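You operate a simulated robot arm through the tools that you are given. There is no shell and no other tool. Be economical: measure what you need, move in short steps, check, and stop when the job is done.

You are at the controls of a simulated robot arm. One attempt, no reset.

TASK
Book carton four out on the blue board as the pink card says.
Fine: red peg in that socket, white slider on that number, carton pushed on to the yellow lane, then the lever to READY.
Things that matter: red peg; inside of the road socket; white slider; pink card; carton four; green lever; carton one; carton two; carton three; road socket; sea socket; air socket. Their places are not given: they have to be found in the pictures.

The check looks at the end state, three seconds after you hand in, the way a careful person would. Anything else that was tipped, shoved, dropped, spilled or broken makes it a failure.

THE ROBOT
A 6-joint arm with a two-finger parallel gripper, fixed in place. Base frame: the origin is at the foot of the arm, x ahead of it, y to its left, z up; the work surface is at about z = 0. Units: mm, degrees, N and s.
With the tool pointing down near the work surface it reaches from about 140 to 580 mm from the base axis. Its first joint turns from -66.0 to 66.0 degrees. Payload 2.1 kg.
Tool frame: the origin (TCP) lies between the finger pads and is the grasp point; the fingertips stand 30 mm ahead of it; z points along the fingers, y is the line along which they close. Largest opening 94 mm; finger width 28, thickness 10; the body of the gripper, 50 by 96 mm, starts 55 mm behind the TCP.
Orientation is told as [roll, pitch, yaw] about the base's x, y, z axes, in that order, counted from this pose: with the fingers straight down and closing along the base's y, the tool's x points along the base's -x, its y along +y and its z along -z.

THE INTERFACE
- The arm moves only by the tool send_rows. Its argument "steps" is a list of rows, each a list of 3 entries, a list of its own where there are three numbers: the shift along the tool's x, y, z in cm, then the turn, a rotation vector about the tool's x, y, z in degrees, then the finger opening in cm, from 0 to 9.4. In form: [[[x, y, z], [ax, ay, az], hand], ...]. A call has 1 to 10 rows; each row shifts and turns the commanded pose from where the row before left it, along the tool's axes as they then stand. Rows are played at 5 a second. More than 50 mm and 8.6 degrees between two rows, or a gripper value outside its range, and nothing of the call is played. Where a pose cannot be reached the arm comes as near as it can. A force on the tool above 90 N (or 10 N above the force at the start of the call, whichever is more), or a blocked arm, ends the call early, and 0.2 s more pass. The fingers move at their own pace (about 72 mm/s each) and stop on an object; they squeeze with about 21 N. The grip force told is the motor's: it shows also when the fingers shut on nothing. Time passes only in rows, and 0.2 s behind the last, so rows that do not move let the fingers close. It gives the time, the measured TCP pose, the force on the tool (base axes), the opening and the grip force at its end, in the units of the frame above (readings bear some noise), and new pictures: "views" is both (left out), scene, wrist or none.
- Cameras (640 x 400 px; columns grow to the right, rows downward): "scene" is fixed at [45.7, -366.3, 477.6]; the picture's right is [0.86, -0.51, 0.00], its down [-0.32, -0.53, -0.79] and it looks along [0.41, 0.68, -0.61] (base axes); focal length 346 px, centre (320, 200). "wrist" rides on the gripper at [76, 14, -103] in the tool frame; the picture's right is [-0.18, 0.98, 0.00], its down [-0.75, -0.14, -0.64] and it looks along [-0.63, -0.12, 0.77] (tool axes); focal length 243 px, centre (320, 200).
- probe_pixels(camera, pixels): for up to 12 pixels [column, row] of the newest picture of that camera ("zoom" is the newest enlarged one), the place [x, y, z] in the base frame of the surface seen there, good to about 2 mm. No time passes.
- enlarge(camera, box): a new picture of the part [left, top, right, bottom] of that camera's present view, enlarged. No time passes.
- sign_off(): hands the job in; it is judged then, once.

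Work in short steps. Measure before you move; look again where a grasp or a placing could have gone wrong, and mend it. You have 80 turns and 170 pictures in all, those below and enlarged ones among them. Open the gripper and draw the arm clear of the work before you hand the job in, unless the task says otherwise; then end with one line.

The tools are called after "Call:" as a command line: name --argument value ..., lists and objects as JSON in quotes. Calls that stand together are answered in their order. send_rows: Moves the arm, as the interface text tells. Its arguments: {"type":"object","properties":{"steps":{"type":"array","items":{"type":"array"}},"views":{"type":"string","enum":["both","scene","wrist","none"]}},"required":["steps"]} The other tools are called the same way: probe_pixels (camera, pixels) gives the place of the surface under pixels of a picture; enlarge (camera, box) takes an enlarged picture of a part of a camera's view; sign_off () hands the job in.

At the start:

```text
time: 0.0
position: [251.7, -137.6, 254.6]
tcp_rot: [0.0, -0.1, 0.0]
contact_force: [-0.2, -0.1, -0.3]
finger_gap: 94.0
finger_force: 0.0
```

scene: 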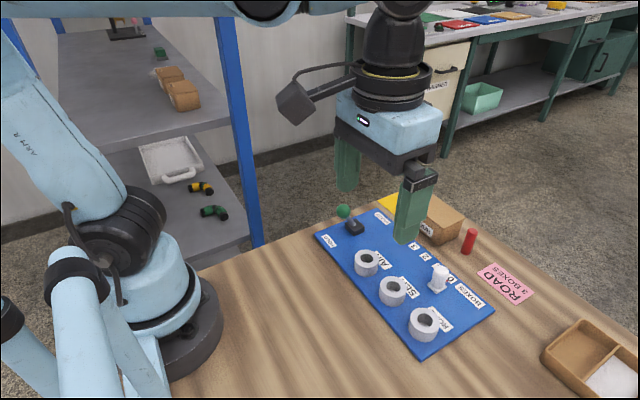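
wrist: 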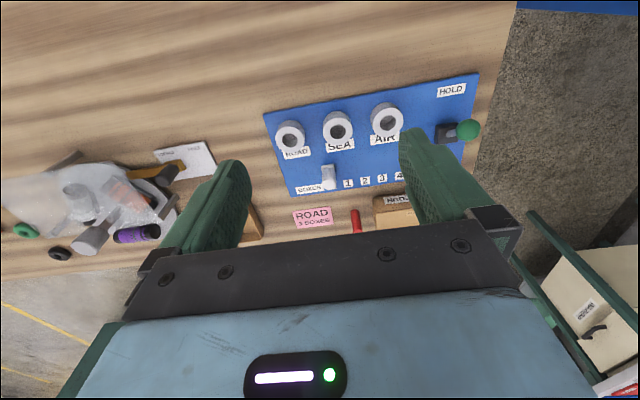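

The pink card at (508,283) reads "ROAD 3 BOXES". I enlarge the board and the cartons to see the details.

Call:
enlarge --camera "scene" --box '[300, 180, 560, 370]'

Call:
enlarge --camera "wrist" --box '[240, 60, 520, 250]'

```text
2.11 times, centred on (430, 275) of scene
```

zoom: 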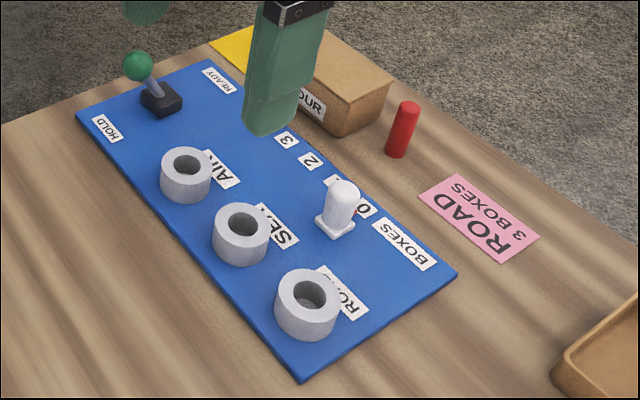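

```text
2.11 times, centred on (380, 155) of wrist
```

zoom: 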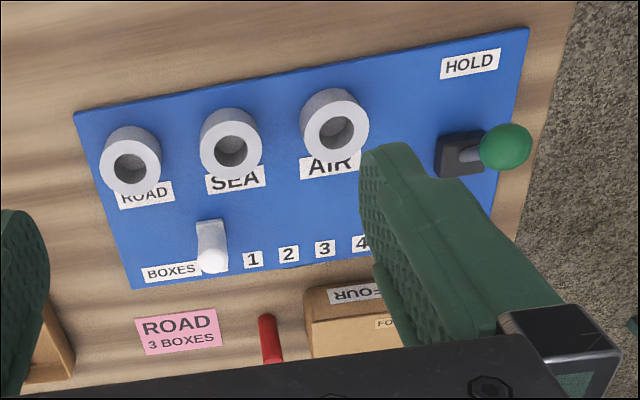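

I probe the peg, sockets, slider, numbers, lever and carton in the scene picture.

Call:
probe_pixels --camera "scene" --pixels '[[471, 232], [466, 250], [424, 312], [424, 322], [441, 269], [435, 288], [415, 246], [343, 211], [353, 228], [445, 215], [438, 244], [383, 200]]'

Call:
probe_pixels --camera "wrist" --pixels '[[290, 134], [338, 131], [388, 120], [348, 183], [365, 181], [382, 178], [398, 175], [468, 129], [330, 186], [443, 132], [451, 90], [330, 172]]'

Call:
enlarge --camera "scene" --box '[390, 290, 460, 350]'

```text
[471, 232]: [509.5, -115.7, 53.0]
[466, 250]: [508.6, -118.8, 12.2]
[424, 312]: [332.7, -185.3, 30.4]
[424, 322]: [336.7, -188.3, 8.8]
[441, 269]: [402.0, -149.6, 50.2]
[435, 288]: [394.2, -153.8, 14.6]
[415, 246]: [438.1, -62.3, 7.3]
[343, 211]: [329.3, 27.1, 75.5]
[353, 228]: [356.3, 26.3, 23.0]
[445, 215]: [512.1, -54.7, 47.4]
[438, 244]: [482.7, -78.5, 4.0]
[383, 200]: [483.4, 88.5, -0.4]
```

```text
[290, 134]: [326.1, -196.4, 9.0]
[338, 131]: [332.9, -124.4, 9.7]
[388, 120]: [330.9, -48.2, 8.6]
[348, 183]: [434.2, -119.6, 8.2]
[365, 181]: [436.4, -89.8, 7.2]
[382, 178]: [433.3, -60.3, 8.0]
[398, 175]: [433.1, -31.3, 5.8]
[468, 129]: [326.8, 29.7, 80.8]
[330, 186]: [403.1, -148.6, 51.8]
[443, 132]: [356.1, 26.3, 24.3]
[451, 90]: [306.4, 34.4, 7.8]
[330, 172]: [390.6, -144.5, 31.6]
```

```text
6.67 times, centred on (425, 320) of scene
```

zoom: 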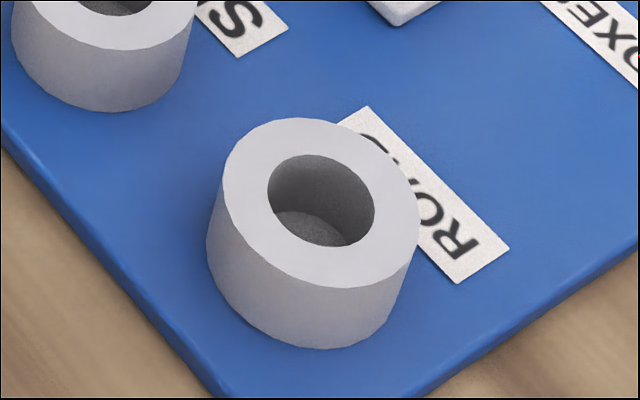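

Sockets, slider, numerals and lever are located. The yellow lane and the other cartons are hidden, so I move the arm up and to the left for a clear view.

Call:
send_rows --steps '[[[1, 4, -3], [0, 0, 0], 9.4], [[1, 4, -3], [0, 0, 0], 9.4], [[1, 4, -3], [0, 0, 0], 9.4], [[0, 4, 0], [0, 0, 0], 9.4], [[0, 4, 0], [0, 0, 0], 9.4]]'

```text
refused: row 1 steps farther than a row can; nothing moved
```

One row was over 50 mm in length; I send smaller steps.

Call:
send_rows --steps '[[[1, 4, -2], [0, 0, 0], 9.4], [[1, 4, -2], [0, 0, 0], 9.4], [[1, 4, -2], [0, 0, 0], 9.4], [[0, 4, -2], [0, 0, 0], 9.4], [[0, 4, 0], [0, 0, 0], 9.4]]'

```text
time: 1.2
position: [221.6, 63.1, 336.3]
tcp_rot: [0.0, -0.1, 0.0]
contact_force: [-0.4, 1.2, -0.7]
finger_gap: 93.8
finger_force: 0.0
```

scene: 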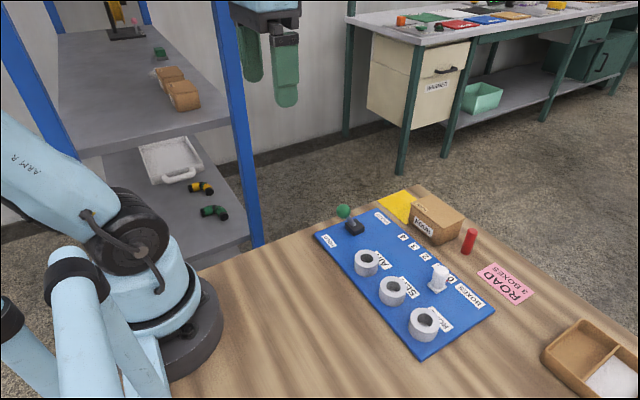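
wrist: 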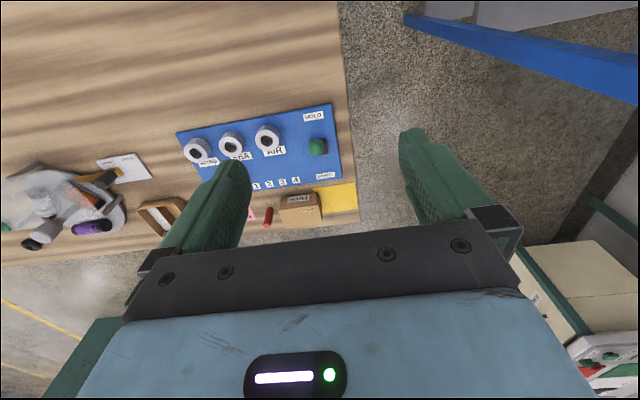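

The yellow lane lies at (398,205), left (+y) of carton four. I enlarge and probe its edges and the carton.

Call:
enlarge --camera "scene" --box '[330, 180, 490, 280]'

Call:
enlarge --camera "wrist" --box '[230, 140, 370, 240]'

```text
4.00 times, centred on (410, 230) of scene
```

zoom: 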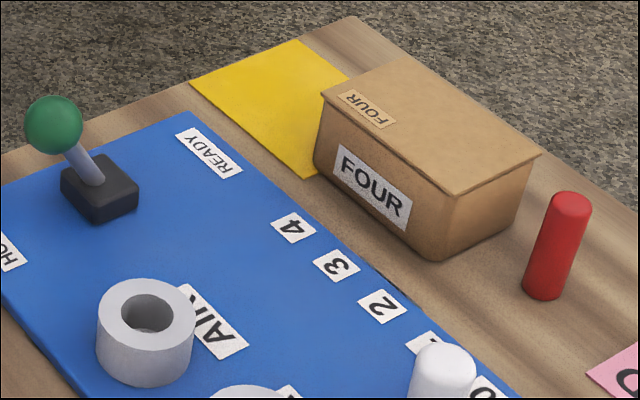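

```text
4.00 times, centred on (300, 190) of wrist
```

zoom: 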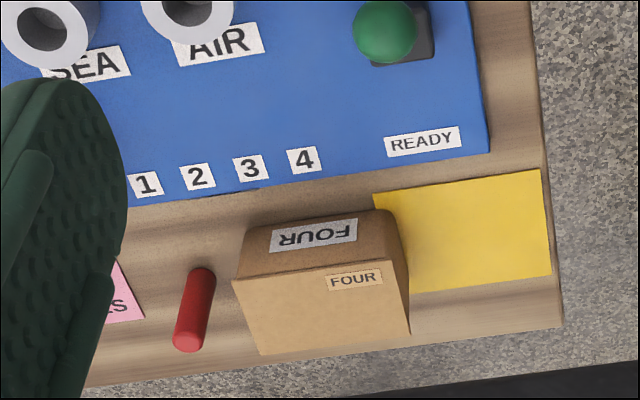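

I probe the carton's top corners, the lane corners, the table edge and the READY label.

Call:
probe_pixels --camera "zoom" --pixels '[[237, 284], [399, 269], [262, 350], [405, 332], [377, 198], [537, 174], [546, 272], [418, 288], [245, 240], [545, 170], [556, 322], [422, 142]]'

Call:
probe_pixels --camera "scene" --pixels '[[472, 229], [465, 253], [462, 253], [379, 201], [404, 191], [406, 223], [413, 205], [437, 242], [460, 235], [448, 226], [424, 200], [463, 219]]'

```text
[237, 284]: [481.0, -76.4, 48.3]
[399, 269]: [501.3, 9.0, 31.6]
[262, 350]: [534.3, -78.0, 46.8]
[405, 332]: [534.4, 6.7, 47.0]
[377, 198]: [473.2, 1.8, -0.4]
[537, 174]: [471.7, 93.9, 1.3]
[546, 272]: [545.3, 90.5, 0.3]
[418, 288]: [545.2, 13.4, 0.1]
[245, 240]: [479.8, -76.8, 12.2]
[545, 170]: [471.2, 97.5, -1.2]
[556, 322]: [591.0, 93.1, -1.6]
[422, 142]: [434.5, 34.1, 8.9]
```

```text
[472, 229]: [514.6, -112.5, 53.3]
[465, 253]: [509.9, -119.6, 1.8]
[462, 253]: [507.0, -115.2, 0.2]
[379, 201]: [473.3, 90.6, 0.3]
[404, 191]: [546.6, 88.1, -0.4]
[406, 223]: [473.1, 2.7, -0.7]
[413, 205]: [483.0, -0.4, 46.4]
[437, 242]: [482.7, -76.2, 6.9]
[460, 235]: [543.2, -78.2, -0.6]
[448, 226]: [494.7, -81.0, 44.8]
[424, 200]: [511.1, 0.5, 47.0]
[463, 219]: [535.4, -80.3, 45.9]
```

The card wants ROAD and 3. Now I measure the road socket rim exactly, plus the other edge of the peg's top.

Call:
probe_pixels --camera "scene" --pixels '[[411.5, 320], [437, 320.7], [426.5, 310.2], [424.2, 330.8], [424, 325], [428, 325], [475, 232], [469, 230], [472, 231], [470, 240], [435, 276], [448, 280]]'

Call:
enlarge --camera "scene" --box '[410, 220, 500, 300]'

```text
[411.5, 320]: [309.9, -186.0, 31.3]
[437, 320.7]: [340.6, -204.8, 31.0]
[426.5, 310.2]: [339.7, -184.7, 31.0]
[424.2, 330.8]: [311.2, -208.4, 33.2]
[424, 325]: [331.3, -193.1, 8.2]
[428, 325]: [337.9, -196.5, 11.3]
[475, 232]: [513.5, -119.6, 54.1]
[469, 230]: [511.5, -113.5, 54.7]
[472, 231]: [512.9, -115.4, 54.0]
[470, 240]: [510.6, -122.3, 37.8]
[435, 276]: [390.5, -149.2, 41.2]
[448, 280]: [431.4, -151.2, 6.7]
```

```text
5.00 times, centred on (455, 260) of scene
```

zoom: 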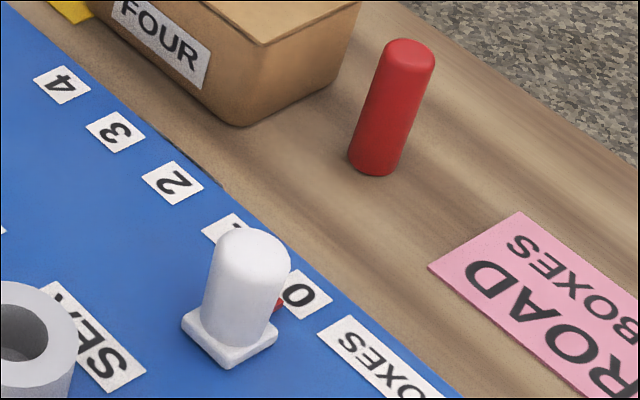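

The road socket's centre is about (325.5,-196) with its rim at z 32, and the peg is about (512.5,-116) with its top at z 54. I fly above the peg with the fingers narrowed.

Call:
send_rows --steps '[[[-3.64, -2.24, 2], [0, 0, 0], 3.4], [[-3.64, -2.24, 2], [0, 0, 0], 3.4], [[-3.64, -2.24, 2], [0, 0, 0], 3.4], [[-3.64, -2.24, 2], [0, 0, 0], 3.4], [[-3.64, -2.24, 2], [0, 0, 0], 3.4], [[-3.64, -2.24, 2], [0, 0, 0], 3.4], [[-3.64, -2.24, 2], [0, 0, 0], 3.4], [[-3.64, -2.24, 2], [0, 0, 0], 3.4], [[0, 0, 4], [0, 0, 0], 3.4], [[0, 0, 0], [0, 0, 0], 3.4]]'

```text
time: 3.4
position: [514.6, -115.4, 134.3]
tcp_rot: [0.0, -0.1, 0.1]
contact_force: [-0.5, 0.2, 0.3]
finger_gap: 34.2
finger_force: 0.1
```

scene: 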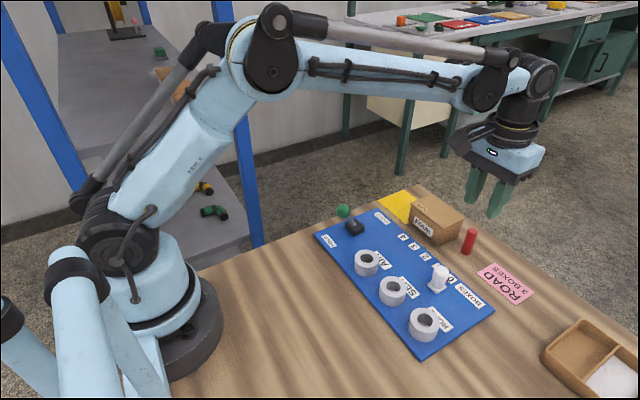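
wrist: 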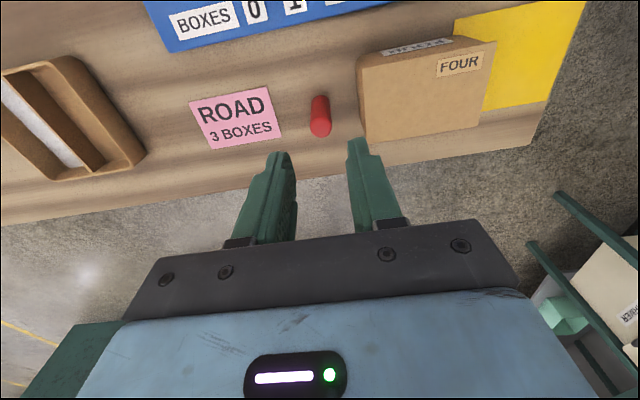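

The TCP is above the peg at (320,116) in the wrist view. I check the peg and carton edge from here before going down.

Call:
probe_pixels --camera "wrist" --pixels '[[321, 128], [315, 126], [328, 124], [318, 110], [320, 98], [361, 80], [365, 138], [470, 42], [492, 44], [480, 125]]'

```text
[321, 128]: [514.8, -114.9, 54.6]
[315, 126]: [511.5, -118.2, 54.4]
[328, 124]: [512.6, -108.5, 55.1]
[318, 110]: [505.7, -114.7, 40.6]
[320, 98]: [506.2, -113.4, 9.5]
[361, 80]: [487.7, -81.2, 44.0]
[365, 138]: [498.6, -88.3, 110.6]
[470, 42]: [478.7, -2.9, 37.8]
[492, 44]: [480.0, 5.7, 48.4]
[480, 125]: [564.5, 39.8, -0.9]
```

The peg's axis is about (513.5,-114.5), within 1 mm of the TCP. I go down to z 62 and close on its top.

Call:
send_rows --steps '[[[0, 0.08, 3], [0, 0, 0], 3.4], [[0, 0, 2.6], [0, 0, 0], 3.4], [[0, 0, 1.6], [0, 0, 0], 3.4], [[0, 0, 0], [0, 0, 0], 3.4], [[0, 0, 0], [0, 0, 0], 0.5], [[0, 0, 0], [0, 0, 0], 0.5], [[0, 0, 0], [0, 0, 0], 0.5]]'

```text
time: 5.0
position: [513.9, -114.5, 64.4]
tcp_rot: [0.0, -0.1, 0.0]
contact_force: [0.0, -0.2, -0.1]
finger_gap: 15.5
finger_force: 20.7
```

scene: 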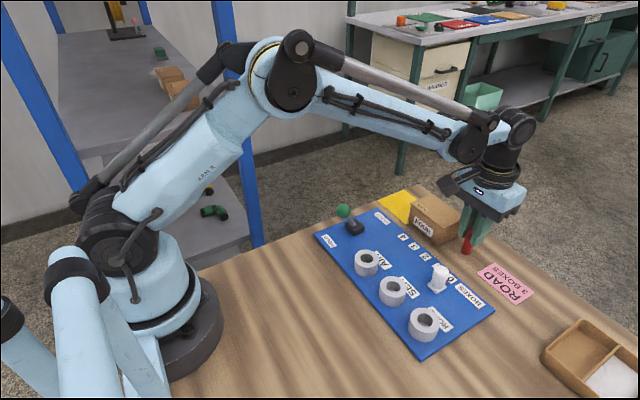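
wrist: 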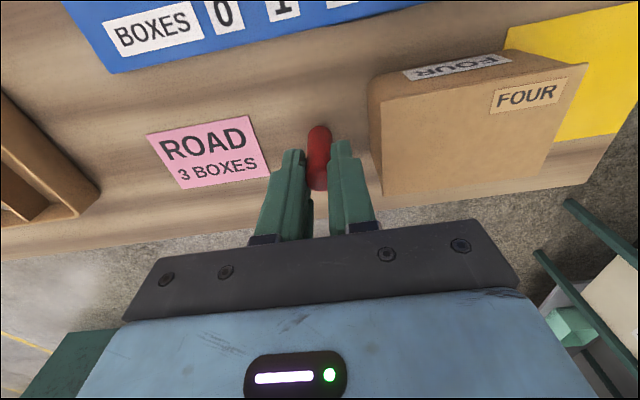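

The peg is held (gap 15.5, about 20 N). I lift 85 mm and carry it over the road socket.

Call:
send_rows --steps '[[[0, 0, -3], [0, 0, 0], 0.5], [[0, 0, -3], [0, 0, 0], 0.5], [[0, 0, -2.5], [0, 0, 0], 0.5], [[3.77, -1.63, 0], [0, 0, 0], 0.5], [[3.77, -1.63, 0], [0, 0, 0], 0.5], [[3.77, -1.63, 0], [0, 0, 0], 0.5], [[3.77, -1.63, 0], [0, 0, 0], 0.5], [[3.77, -1.63, 0], [0, 0, 0], 0.5], [[0, 0, 4], [0, 0, 0], 0.5], [[0, 0, 0], [0, 0, 0], 0.5]]'

```text
time: 7.2
position: [323.9, -197.0, 108.3]
tcp_rot: [0.0, -0.1, 0.1]
contact_force: [-0.6, -1.1, 0.3]
finger_gap: 15.5
finger_force: 20.9
```

scene: 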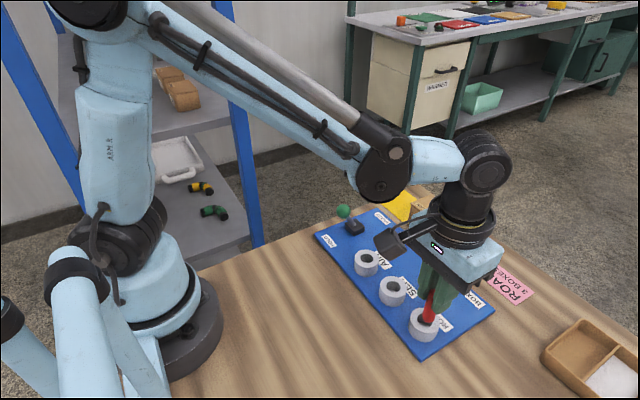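
wrist: 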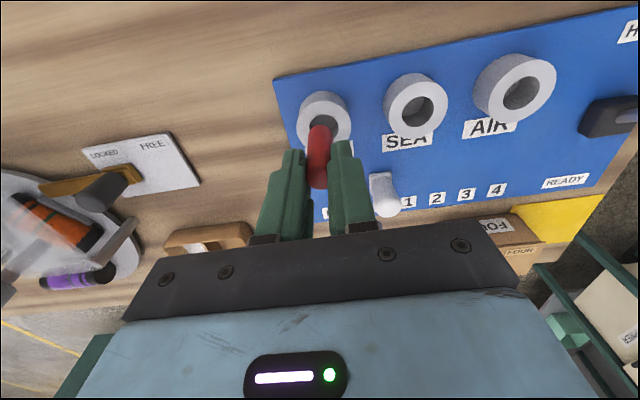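

The peg hangs just above the socket. I enlarge both views to check alignment.

Call:
enlarge --camera "wrist" --box '[280, 80, 370, 140]'

Call:
enlarge --camera "scene" --box '[390, 270, 470, 350]'

Call:
probe_pixels --camera "wrist" --pixels '[[302, 118], [346, 116], [324, 96], [342, 103], [304, 106], [306, 128], [343, 131]]'

```text
6.67 times, centred on (325, 110) of wrist
```

zoom: 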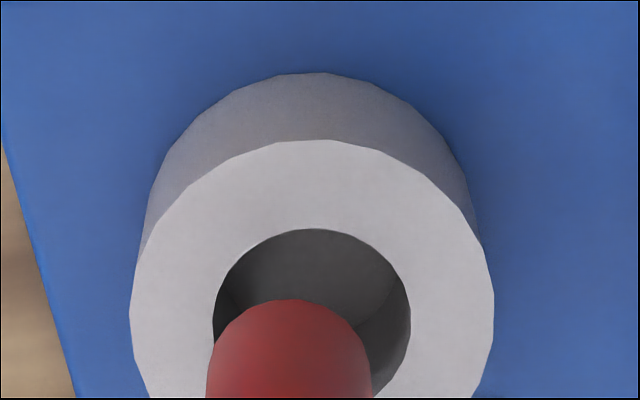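

```text
5.00 times, centred on (430, 310) of scene
```

zoom: 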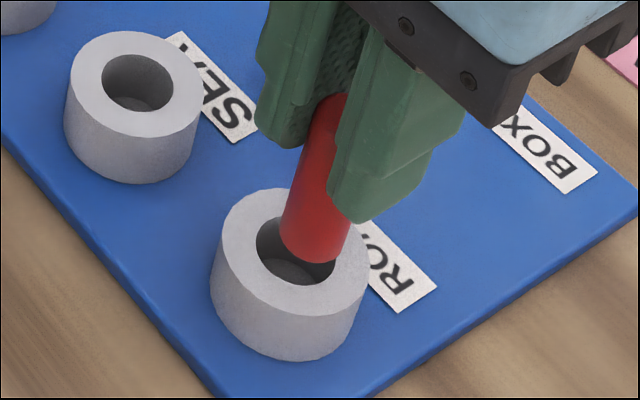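

```text
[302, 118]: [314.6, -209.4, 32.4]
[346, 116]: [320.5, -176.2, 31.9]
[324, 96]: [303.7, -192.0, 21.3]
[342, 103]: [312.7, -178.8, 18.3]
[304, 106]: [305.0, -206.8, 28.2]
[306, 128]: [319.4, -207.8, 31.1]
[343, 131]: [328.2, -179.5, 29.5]
```

The peg seems about 2 mm off toward the right-hand (-y) side of the hole. I probe the rim's edges once more to set the correction.

Call:
probe_pixels --camera "wrist" --pixels '[[297.5, 124], [350, 124], [324, 103], [309, 124], [339.5, 124], [304, 112], [341, 109]]'

Call:
probe_pixels --camera "zoom" --pixels '[[225, 250], [360, 280], [290, 200], [285, 310], [318, 255], [290, 240], [345, 240]]'

```text
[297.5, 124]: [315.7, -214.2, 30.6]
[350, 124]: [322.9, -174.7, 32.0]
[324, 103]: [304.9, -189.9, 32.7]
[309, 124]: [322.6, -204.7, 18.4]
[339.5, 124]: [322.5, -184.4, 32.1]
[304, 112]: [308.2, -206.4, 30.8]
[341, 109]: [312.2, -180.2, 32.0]
```

```text
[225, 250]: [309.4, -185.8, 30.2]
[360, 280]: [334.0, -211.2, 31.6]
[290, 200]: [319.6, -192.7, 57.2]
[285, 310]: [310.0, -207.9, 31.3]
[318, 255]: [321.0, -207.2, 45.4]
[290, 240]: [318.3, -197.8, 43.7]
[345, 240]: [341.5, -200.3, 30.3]
```

The rim's centre works out to (325,-194.7). I shift 1 mm in x and 2 mm in y, lower the peg part way in and look.

Call:
send_rows --steps '[[[-0.1, 0.22, 0], [0, 0, 0], 0.5], [[0, 0, 0.8], [0, 0, 0], 0.5], [[0, 0, 0.8], [0, 0, 0], 0.5], [[0, 0, 0.4], [0, 0, 0], 0.5]]'

Call:
enlarge --camera "scene" --box '[390, 270, 470, 350]'

Call:
enlarge --camera "wrist" --box '[270, 60, 390, 140]'

```text
time: 8.2
position: [327.0, -194.6, 87.7]
tcp_rot: [0.0, 0.0, 0.0]
contact_force: [-2.2, -0.1, 0.2]
finger_gap: 15.5
finger_force: 21.1
```

scene: 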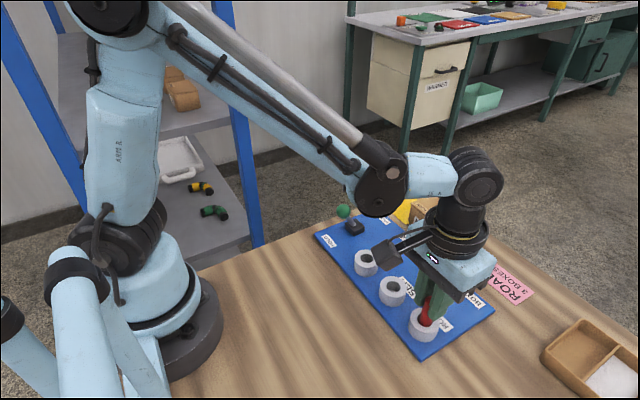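
wrist: 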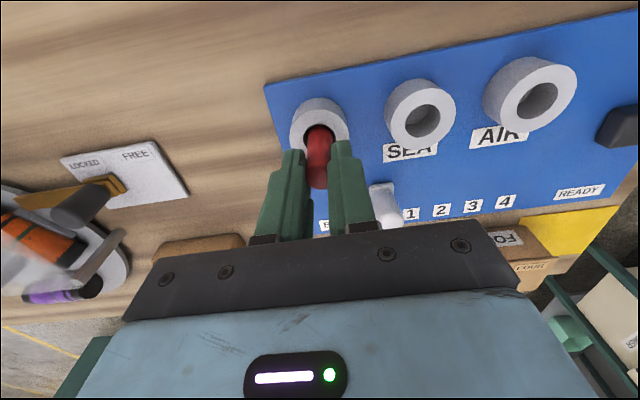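

```text
5.00 times, centred on (430, 310) of scene
```

zoom: 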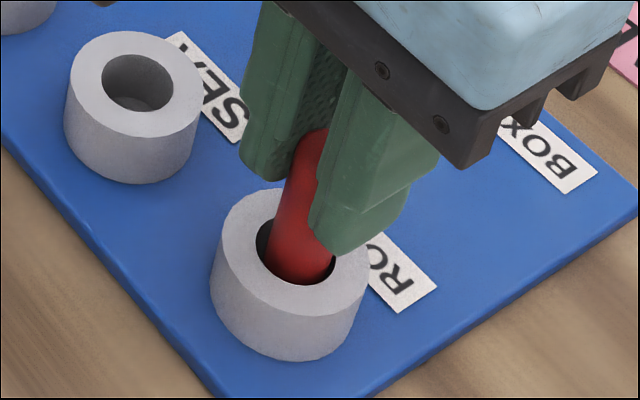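

```text
5.00 times, centred on (330, 100) of wrist
```

zoom: 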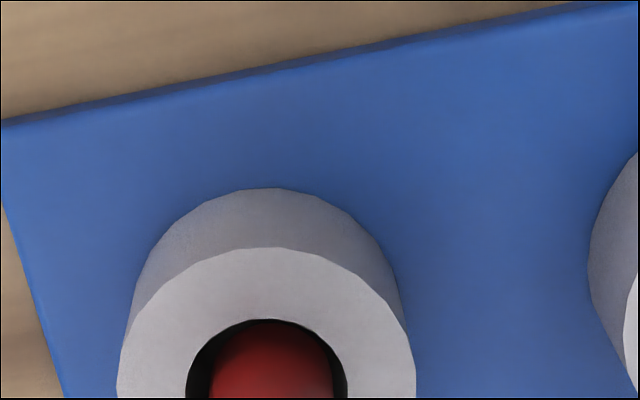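

The peg is inside the hole, with a slight side force in x. I ease back 1.5 mm in x, lower to the bottom and release.

Call:
send_rows --steps '[[[0.15, 0, 0.4], [0, 0, 0], 0.5], [[0, 0, 0.5], [0, 0, 0], 0.5], [[0, 0, 0.4], [0, 0, 0], 0.5], [[0, 0, 0], [0, 0, 0], 0.5]]' --views "scene"

```text
time: 9.2
position: [323.4, -194.3, 75.3]
tcp_rot: [0.0, -0.1, 0.1]
contact_force: [0.7, 0.5, 8.4]
finger_gap: 15.7
finger_force: 21.3
```

scene: 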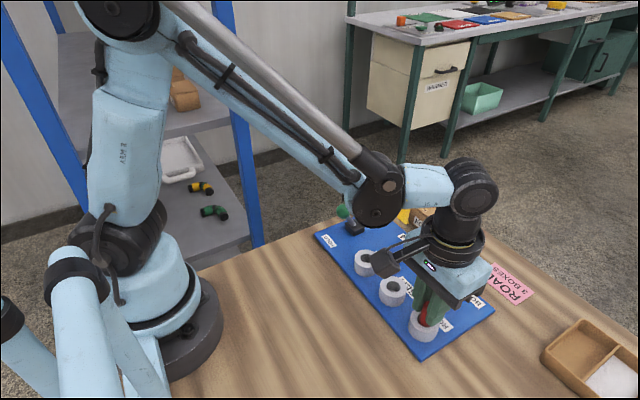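

The upward force of 8 N says the peg is on the bottom. I open, rise and move over the slider.

Call:
send_rows --steps '[[[0, 0, 0], [0, 0, 0], 3.4], [[0, 0, 0], [0, 0, 0], 3.4], [[0, 0, -3], [0, 0, 0], 3.4], [[0, 0, -3], [0, 0, 0], 3.4], [[0, 0, -2], [0, 0, 0], 4], [[-3.8, 2.2, 0], [0, 0, 0], 4], [[-3.6, 2.2, 0], [0, 0, 0], 4], [[0, 0, 2], [0, 0, 0], 4], [[0, 0, 0], [0, 0, 0], 4]]'

Call:
enlarge --camera "scene" --box '[360, 220, 500, 350]'

Call:
enlarge --camera "wrist" --box '[260, 60, 420, 160]'

```text
time: 11.2
position: [399.0, -150.6, 135.9]
tcp_rot: [0.0, -0.2, 0.1]
contact_force: [-0.2, 0.1, 0.5]
finger_gap: 39.8
finger_force: 0.1
```

scene: 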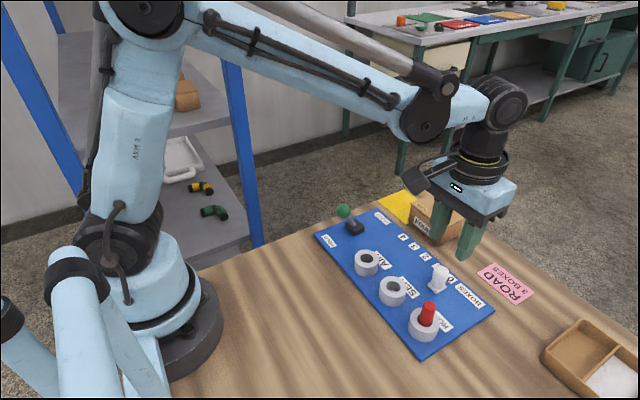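
wrist: 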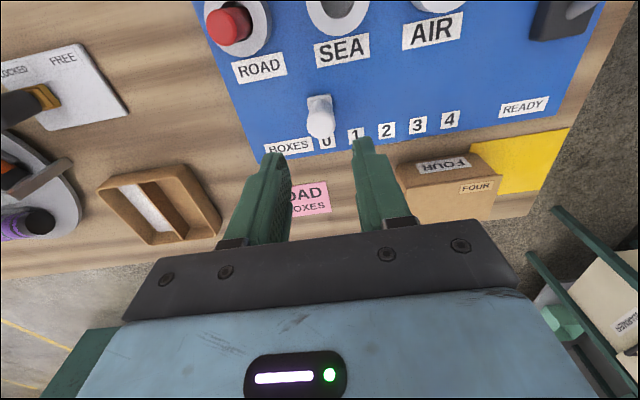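

```text
3.08 times, centred on (430, 285) of scene
```

zoom: 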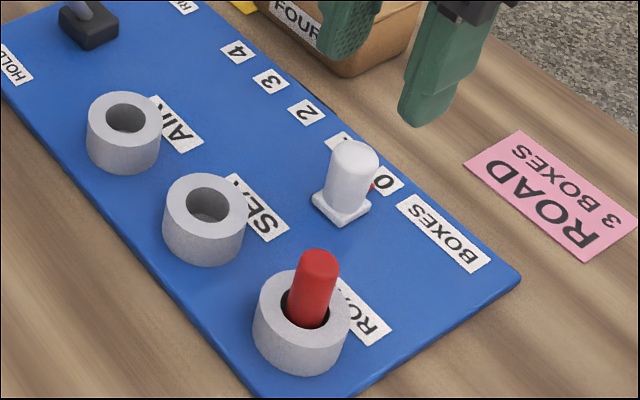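

```text
4.00 times, centred on (340, 110) of wrist
```

zoom: 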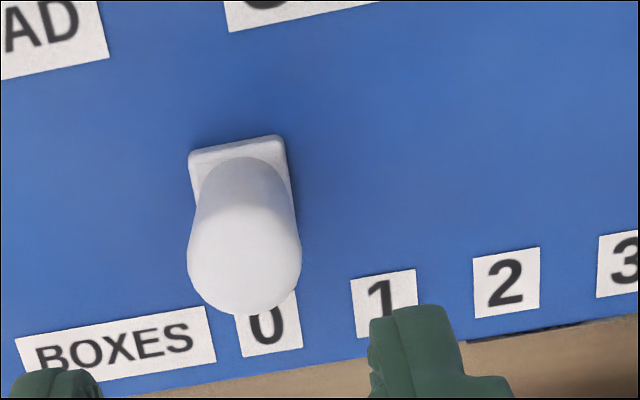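

The peg stands in the road socket. I probe the slider knob and the numeral labels from here.

Call:
probe_pixels --camera "zoom" --pixels '[[235, 142], [240, 220], [195, 250], [295, 250], [243, 280], [270, 325], [382, 298], [507, 282], [195, 158], [282, 140]]'

Call:
probe_pixels --camera "wrist" --pixels '[[387, 131], [418, 124], [450, 119]]'

```text
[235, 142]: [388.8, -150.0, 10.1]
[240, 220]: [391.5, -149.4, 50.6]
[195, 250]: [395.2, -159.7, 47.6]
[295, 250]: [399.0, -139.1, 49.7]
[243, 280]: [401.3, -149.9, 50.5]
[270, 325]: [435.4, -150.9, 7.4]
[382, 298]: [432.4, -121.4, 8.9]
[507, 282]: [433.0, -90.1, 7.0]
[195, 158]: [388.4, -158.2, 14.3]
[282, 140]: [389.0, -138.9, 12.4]
```

```text
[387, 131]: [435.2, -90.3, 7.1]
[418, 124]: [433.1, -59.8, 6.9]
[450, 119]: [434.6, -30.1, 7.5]
```

The slider is at y -150 on 0, the labels are 30 mm apart, and 3 is at y -60. I go down to z 53 and close on the knob.

Call:
send_rows --steps '[[[0, 0.1, 3], [0, 0, 0], 4], [[0, 0, 3], [0, 0, 0], 4], [[0, 0, 2.3], [0, 0, 0], 4], [[0, 0, 0], [0, 0, 0], 4], [[0, 0, 0], [0, 0, 0], 1], [[0, 0, 0], [0, 0, 0], 1], [[0, 0, 0], [0, 0, 0], 1]]' --views "scene"

```text
time: 12.8
position: [398.9, -150.1, 52.5]
tcp_rot: [0.0, -0.1, 0.1]
contact_force: [1.3, 0.0, -17.0]
finger_gap: 22.8
finger_force: 45.1
```

scene: 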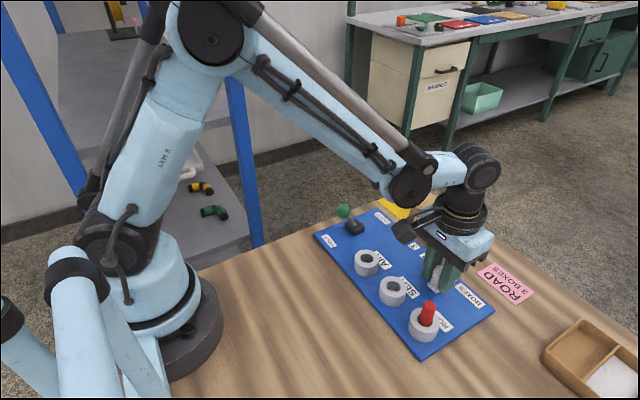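

Fingers stopped at 22.8 mm with a vertical preload, so I loosen slightly to cage the knob, then slide it 30 mm in +y and check.

Call:
send_rows --steps '[[[0, 0, 0], [0, 0, 0], 2.6], [[0, 0, 0], [0, 0, 0], 2.6], [[0, 1, 0], [0, 0, 0], 2.6], [[0, 1, 0], [0, 0, 0], 2.6], [[0, 1, 0], [0, 0, 0], 2.6], [[0, 0, 0], [0, 0, 0], 2.6]]'

```text
time: 14.2
position: [398.5, -119.1, 52.8]
tcp_rot: [0.1, -0.1, 0.1]
contact_force: [0.0, -1.4, 0.3]
finger_gap: 25.9
finger_force: 0.1
```

scene: 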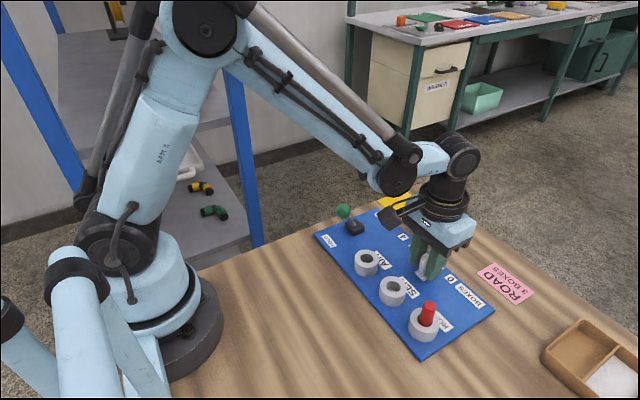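
wrist: 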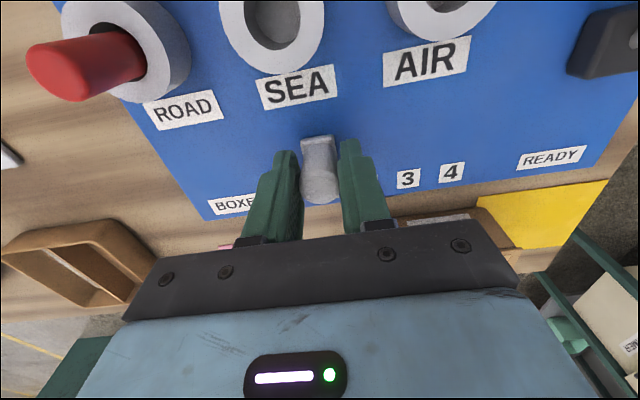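

The slider follows nicely. I slide it a further 60 mm to 3.

Call:
send_rows --steps '[[[0, 1.2, 0], [0, 0, 0], 2.6], [[0, 1.2, 0], [0, 0, 0], 2.6], [[0, 1.2, 0], [0, 0, 0], 2.6], [[0, 1.2, 0], [0, 0, 0], 2.6], [[0, 0.8, 0], [0, 0, 0], 2.6], [[0, 0.4, 0], [0, 0, 0], 2.6], [[0, 0, 0], [0, 0, 0], 2.6], [[0, 0, 0], [0, 0, 0], 2.6]]'

Call:
enlarge --camera "wrist" --box '[240, 80, 440, 240]'

```text
time: 16.0
position: [398.9, -59.5, 52.9]
tcp_rot: [0.0, -0.1, 0.1]
contact_force: [-0.1, -1.6, -0.1]
finger_gap: 25.9
finger_force: 0.0
```

scene: 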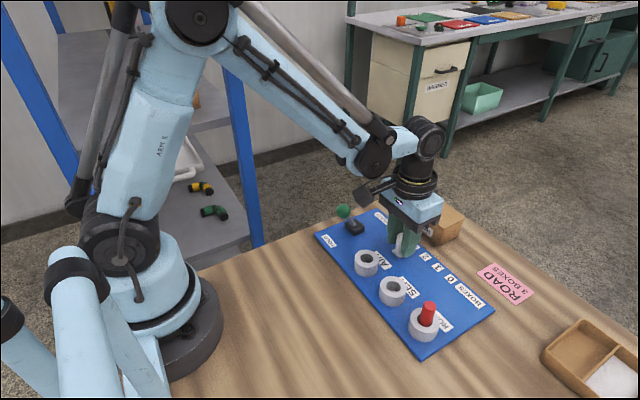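
wrist: 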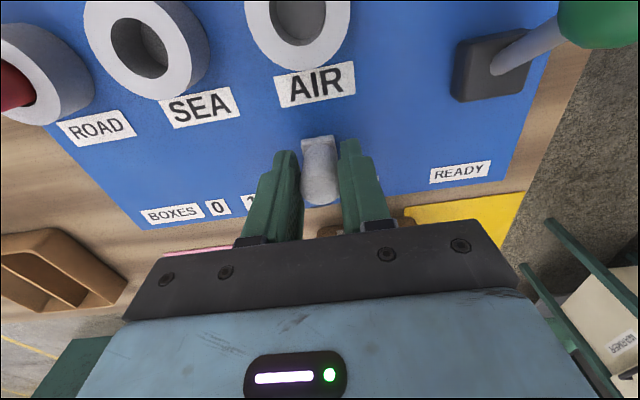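

```text
2.50 times, centred on (340, 160) of wrist
```

zoom: 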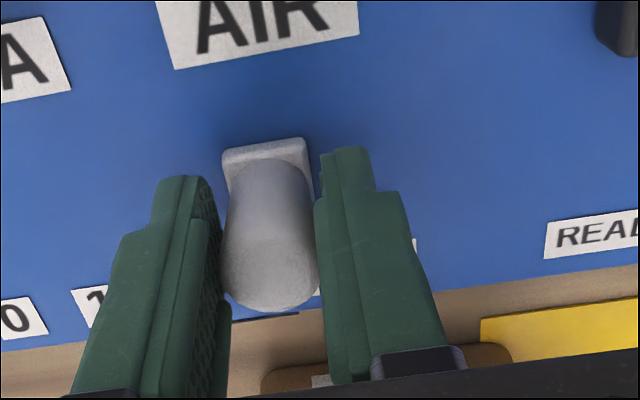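

I open a little, rise, and move to the pushing side of carton four (x 510, y -115) with the fingers closing.

Call:
send_rows --steps '[[[0, 0, 0], [0, 0, 0], 4], [[0, 0, 0], [0, 0, 0], 4], [[0, 0, -4], [0, 0, 0], 4], [[0, 0, -4], [0, 0, 0], 4], [[0, 0, -2], [0, 0, 0], 4], [[-3.7, -1.9, 0], [0, 0, 0], 0], [[-3.7, -1.9, 0], [0, 0, 0], 0], [[-3.7, -1.9, 0], [0, 0, 0], 0], [[0, 0, 0], [0, 0, 0], 0]]'

Call:
enlarge --camera "scene" --box '[350, 180, 490, 290]'

```text
time: 18.0
position: [507.7, -117.2, 152.3]
tcp_rot: [0.1, -0.1, 0.0]
contact_force: [0.6, -0.3, -0.2]
finger_gap: 0.0
finger_force: 20.6
```

scene: 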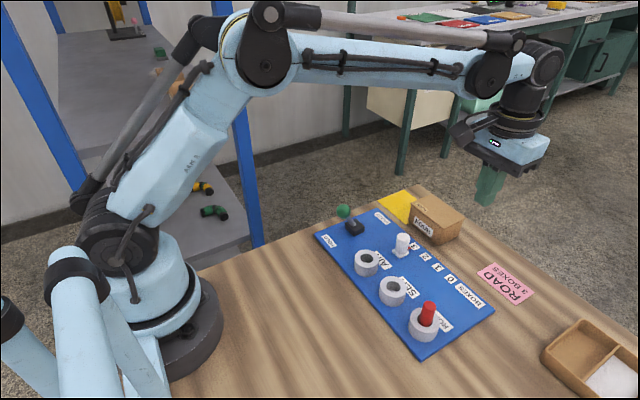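
wrist: 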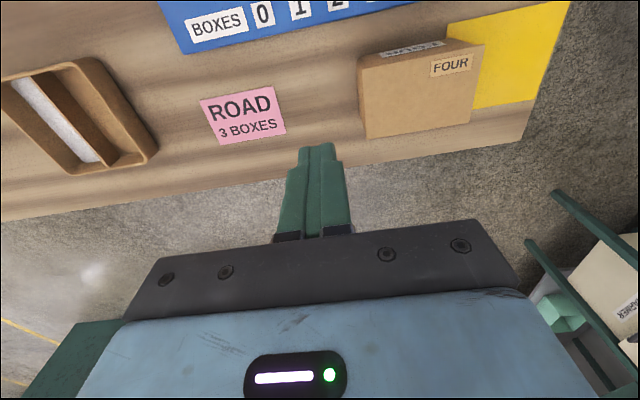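

```text
3.64 times, centred on (420, 235) of scene
```

zoom: 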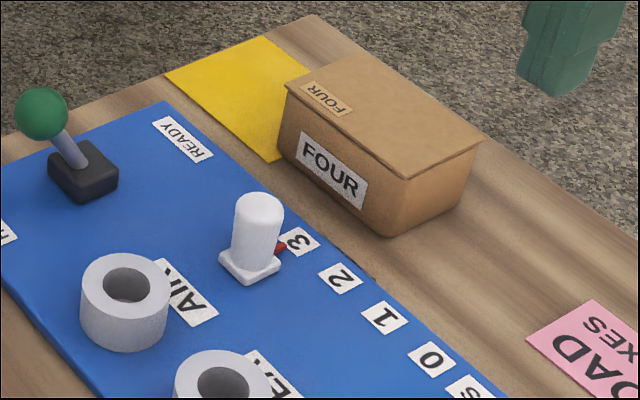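

The slider's red mark points at 3. I probe the slider and the carton's corners for the push.

Call:
probe_pixels --camera "wrist" --pixels '[[361, 68], [367, 134], [482, 47], [472, 118], [360, 100], [420, 92], [362, 130], [447, 24], [480, 105], [568, 4]]'

Call:
probe_pixels --camera "zoom" --pixels '[[258, 200], [237, 243], [260, 245], [222, 256], [280, 268], [440, 205], [400, 215], [470, 185], [283, 150]]'

```text
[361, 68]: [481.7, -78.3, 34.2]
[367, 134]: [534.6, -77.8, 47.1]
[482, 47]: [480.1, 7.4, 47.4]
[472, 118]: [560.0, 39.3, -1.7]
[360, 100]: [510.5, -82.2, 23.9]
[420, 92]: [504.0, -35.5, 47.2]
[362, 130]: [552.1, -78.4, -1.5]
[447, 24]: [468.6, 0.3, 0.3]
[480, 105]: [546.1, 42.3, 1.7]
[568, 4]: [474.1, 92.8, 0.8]
```

```text
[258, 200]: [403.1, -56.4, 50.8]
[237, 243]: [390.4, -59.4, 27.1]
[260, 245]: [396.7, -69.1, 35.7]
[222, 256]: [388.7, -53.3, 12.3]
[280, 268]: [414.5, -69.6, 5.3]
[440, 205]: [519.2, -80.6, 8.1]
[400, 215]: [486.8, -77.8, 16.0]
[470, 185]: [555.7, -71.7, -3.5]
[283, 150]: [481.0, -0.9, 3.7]
```

Slider's at y≈-59, and carton four spans y -80 to 7 centred on x≈508, already in line with the lane (x 472–546, y 0–93). I go down beside it and approach to y≈-97.

Call:
send_rows --steps '[[[0, 0, 4], [0, 0, 0], 0], [[0, 0, 4], [0, 0, 0], 0], [[0, 0, 3.2], [0, 0, 0], 0], [[0, 0, 0], [0, 0, 0], 0], [[0, 1, 0], [0, 0, 0], 0], [[0, 1, 0], [0, 0, 0], 0], [[0, 0, 0], [0, 0, 0], 0]]'

```text
time: 19.6
position: [510.1, -96.4, 40.0]
tcp_rot: [0.0, -0.1, 0.0]
contact_force: [-0.3, -0.2, 1.0]
finger_gap: 0.0
finger_force: 21.0
```

scene: 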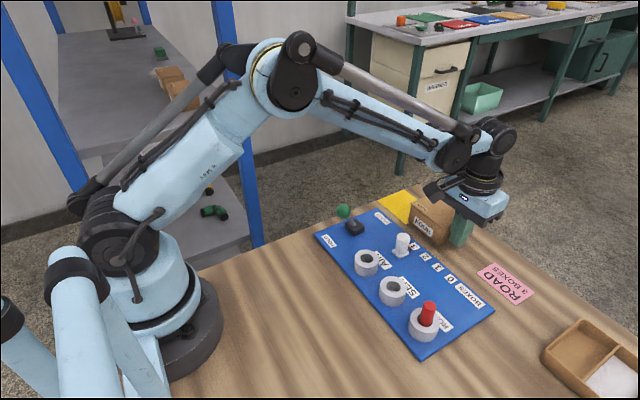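
wrist: 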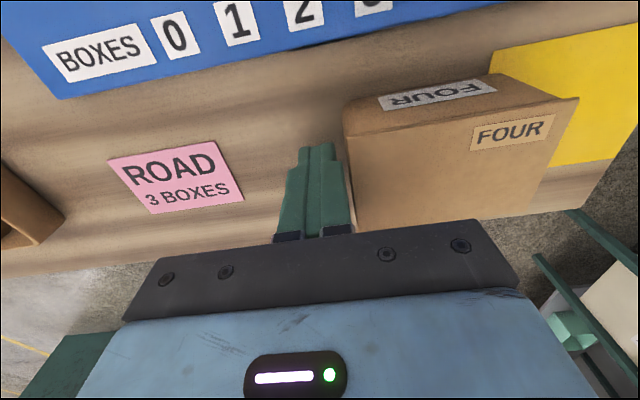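

The fingers are beside the carton. I push 70 mm in +y in small steps and then check.

Call:
send_rows --steps '[[[0, 0.7, 0], [0, 0, 0], 0], [[0, 0.7, 0], [0, 0, 0], 0], [[0, 0.7, 0], [0, 0, 0], 0], [[0, 0.7, 0], [0, 0, 0], 0], [[0, 0.8, 0], [0, 0, 0], 0], [[0, 0.8, 0], [0, 0, 0], 0], [[0, 0.8, 0], [0, 0, 0], 0], [[0, 0.8, 0], [0, 0, 0], 0], [[0, 1, 0], [0, 0, 0], 0], [[0, 0, 0], [0, 0, 0], 0]]'

Call:
enlarge --camera "scene" --box '[350, 170, 490, 270]'

```text
time: 21.8
position: [510.2, -26.4, 41.2]
tcp_rot: [0.1, 0.0, 0.0]
contact_force: [0.4, -0.6, 0.2]
finger_gap: 0.0
finger_force: 20.8
```

scene: 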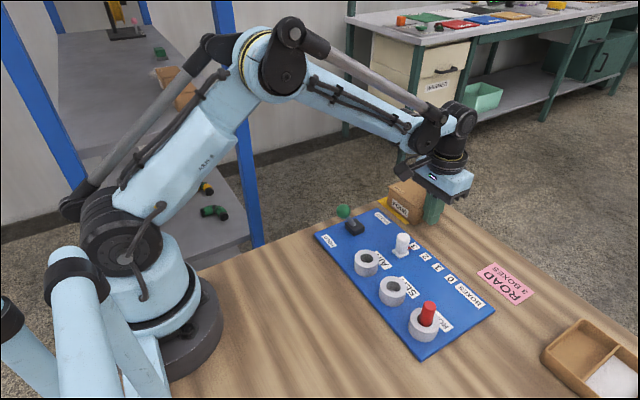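
wrist: 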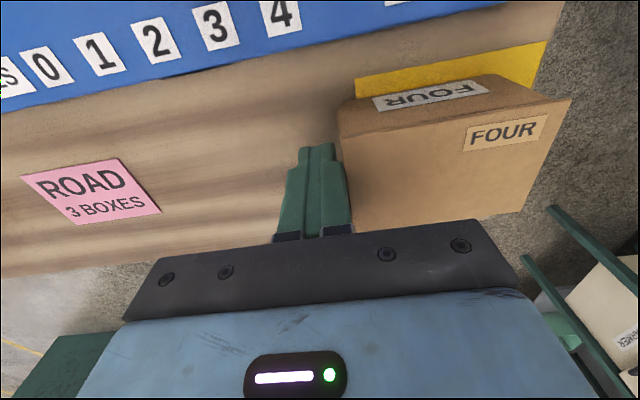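

```text
4.00 times, centred on (420, 220) of scene
```

zoom: 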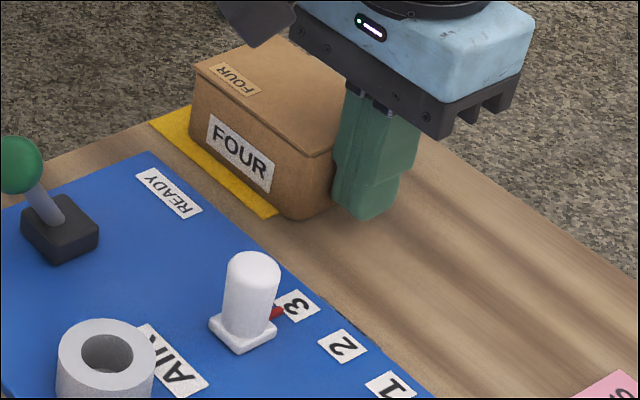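

The carton stays straight. I probe its ends and the lane ends for the remaining distance.

Call:
probe_pixels --camera "zoom" --pixels '[[300, 205], [315, 190], [278, 211], [155, 124], [192, 135], [196, 70], [312, 155], [205, 80], [302, 160]]'

Call:
probe_pixels --camera "wrist" --pixels '[[357, 82], [545, 44], [342, 140], [354, 220], [565, 103], [540, 85], [355, 99], [345, 105]]'

```text
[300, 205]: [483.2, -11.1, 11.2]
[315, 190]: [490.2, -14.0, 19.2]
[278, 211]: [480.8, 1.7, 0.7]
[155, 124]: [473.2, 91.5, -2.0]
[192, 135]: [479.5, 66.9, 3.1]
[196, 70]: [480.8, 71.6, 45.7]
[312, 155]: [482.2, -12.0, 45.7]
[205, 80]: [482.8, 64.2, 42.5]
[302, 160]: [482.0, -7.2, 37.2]
```

```text
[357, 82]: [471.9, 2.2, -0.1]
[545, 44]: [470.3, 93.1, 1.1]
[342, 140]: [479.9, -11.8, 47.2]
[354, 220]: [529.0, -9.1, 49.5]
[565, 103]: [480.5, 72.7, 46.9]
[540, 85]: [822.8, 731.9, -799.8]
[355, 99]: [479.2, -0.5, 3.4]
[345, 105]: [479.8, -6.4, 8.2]
```

The carton spans y -12.5 to 73.5; another 16 mm centres it on the lane. I push gently, then back off.

Call:
send_rows --steps '[[[0, 0.4, 0], [0, 0, 0], 0], [[0, 0.4, 0], [0, 0, 0], 0], [[0, 0.4, 0], [0, 0, 0], 0], [[0, 0.4, 0], [0, 0, 0], 0], [[0, 0, 0], [0, 0, 0], 0], [[0, -1, 0], [0, 0, 0], 0], [[0, -2, 0], [0, 0, 0], 0], [[0, -2, 0], [0, 0, 0], 0], [[0, 0, 0], [0, 0, 0], 0]]'

Call:
enlarge --camera "scene" --box '[350, 170, 490, 270]'

```text
time: 23.8
position: [509.3, -60.0, 40.2]
tcp_rot: [-0.1, -0.1, 0.0]
contact_force: [0.3, 0.8, -0.2]
finger_gap: 0.1
finger_force: 21.1
```

scene: 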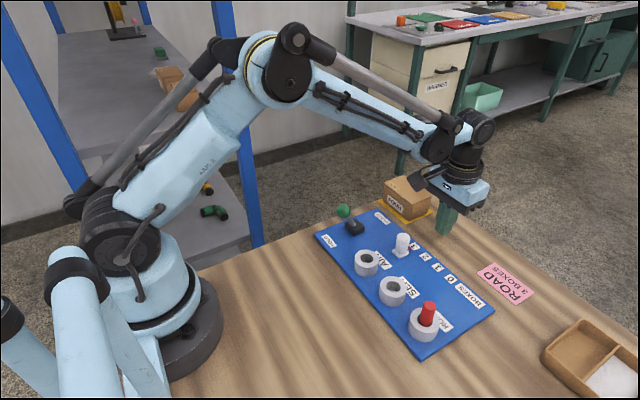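
wrist: 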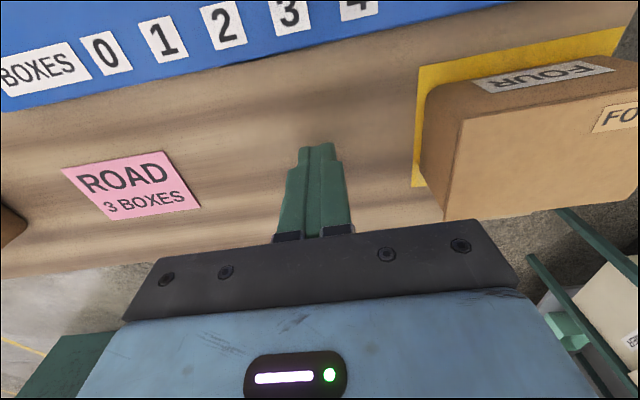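

```text
4.00 times, centred on (420, 220) of scene
```

zoom: 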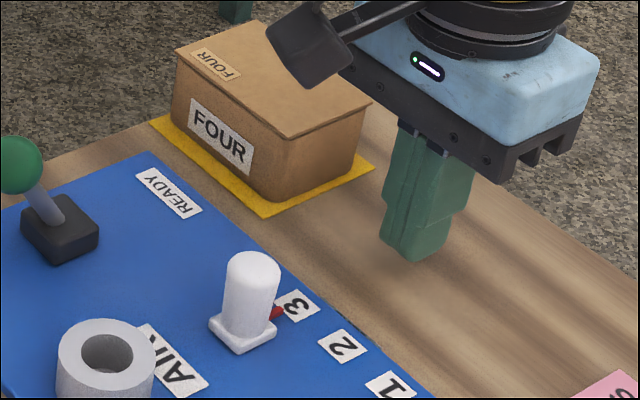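

Carton four sits within the yellow lane with a margin all round. I rise and fly over to the -x side of the lever knob, which is at about (328,28,78).

Call:
send_rows --steps '[[[0, 0, -4], [0, 0, 0], 0], [[0, 0, -4], [0, 0, 0], 0], [[0, 0, -4], [0, 0, 0], 0], [[4, 1.5, 0], [0, 0, 0], 0], [[4, 1.5, 0], [0, 0, 0], 0], [[4, 1.5, 0], [0, 0, 0], 0], [[4, 1.5, 0], [0, 0, 0], 0], [[4, 1.5, 0], [0, 0, 0], 0], [[3, 1.4, 0], [0, 0, 0], 0], [[0, 0, 0], [0, 0, 0], 0]]'

Call:
probe_pixels --camera "scene" --pixels '[[343, 211], [347, 219], [354, 228]]'

```text
time: 26.0
position: [280.4, 28.1, 160.5]
tcp_rot: [0.0, -0.1, -0.1]
contact_force: [0.4, 0.9, -0.1]
finger_gap: 0.0
finger_force: 21.0
```

scene: 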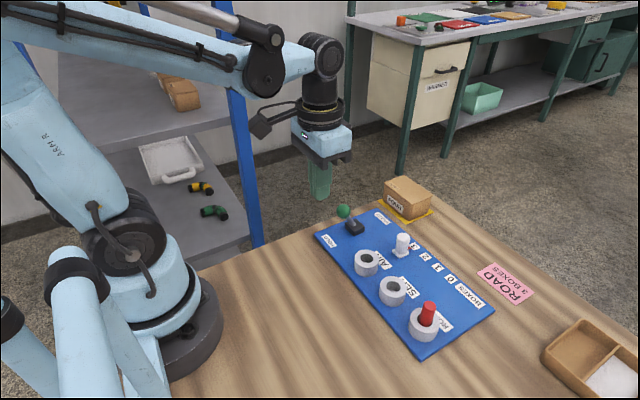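
wrist: 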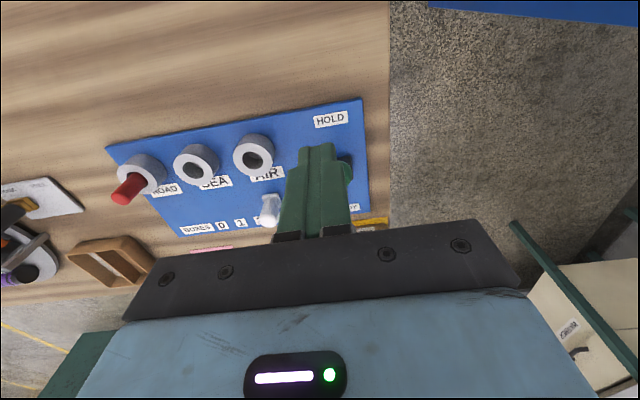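

```text
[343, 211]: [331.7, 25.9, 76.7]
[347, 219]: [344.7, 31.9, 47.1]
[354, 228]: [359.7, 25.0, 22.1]
```

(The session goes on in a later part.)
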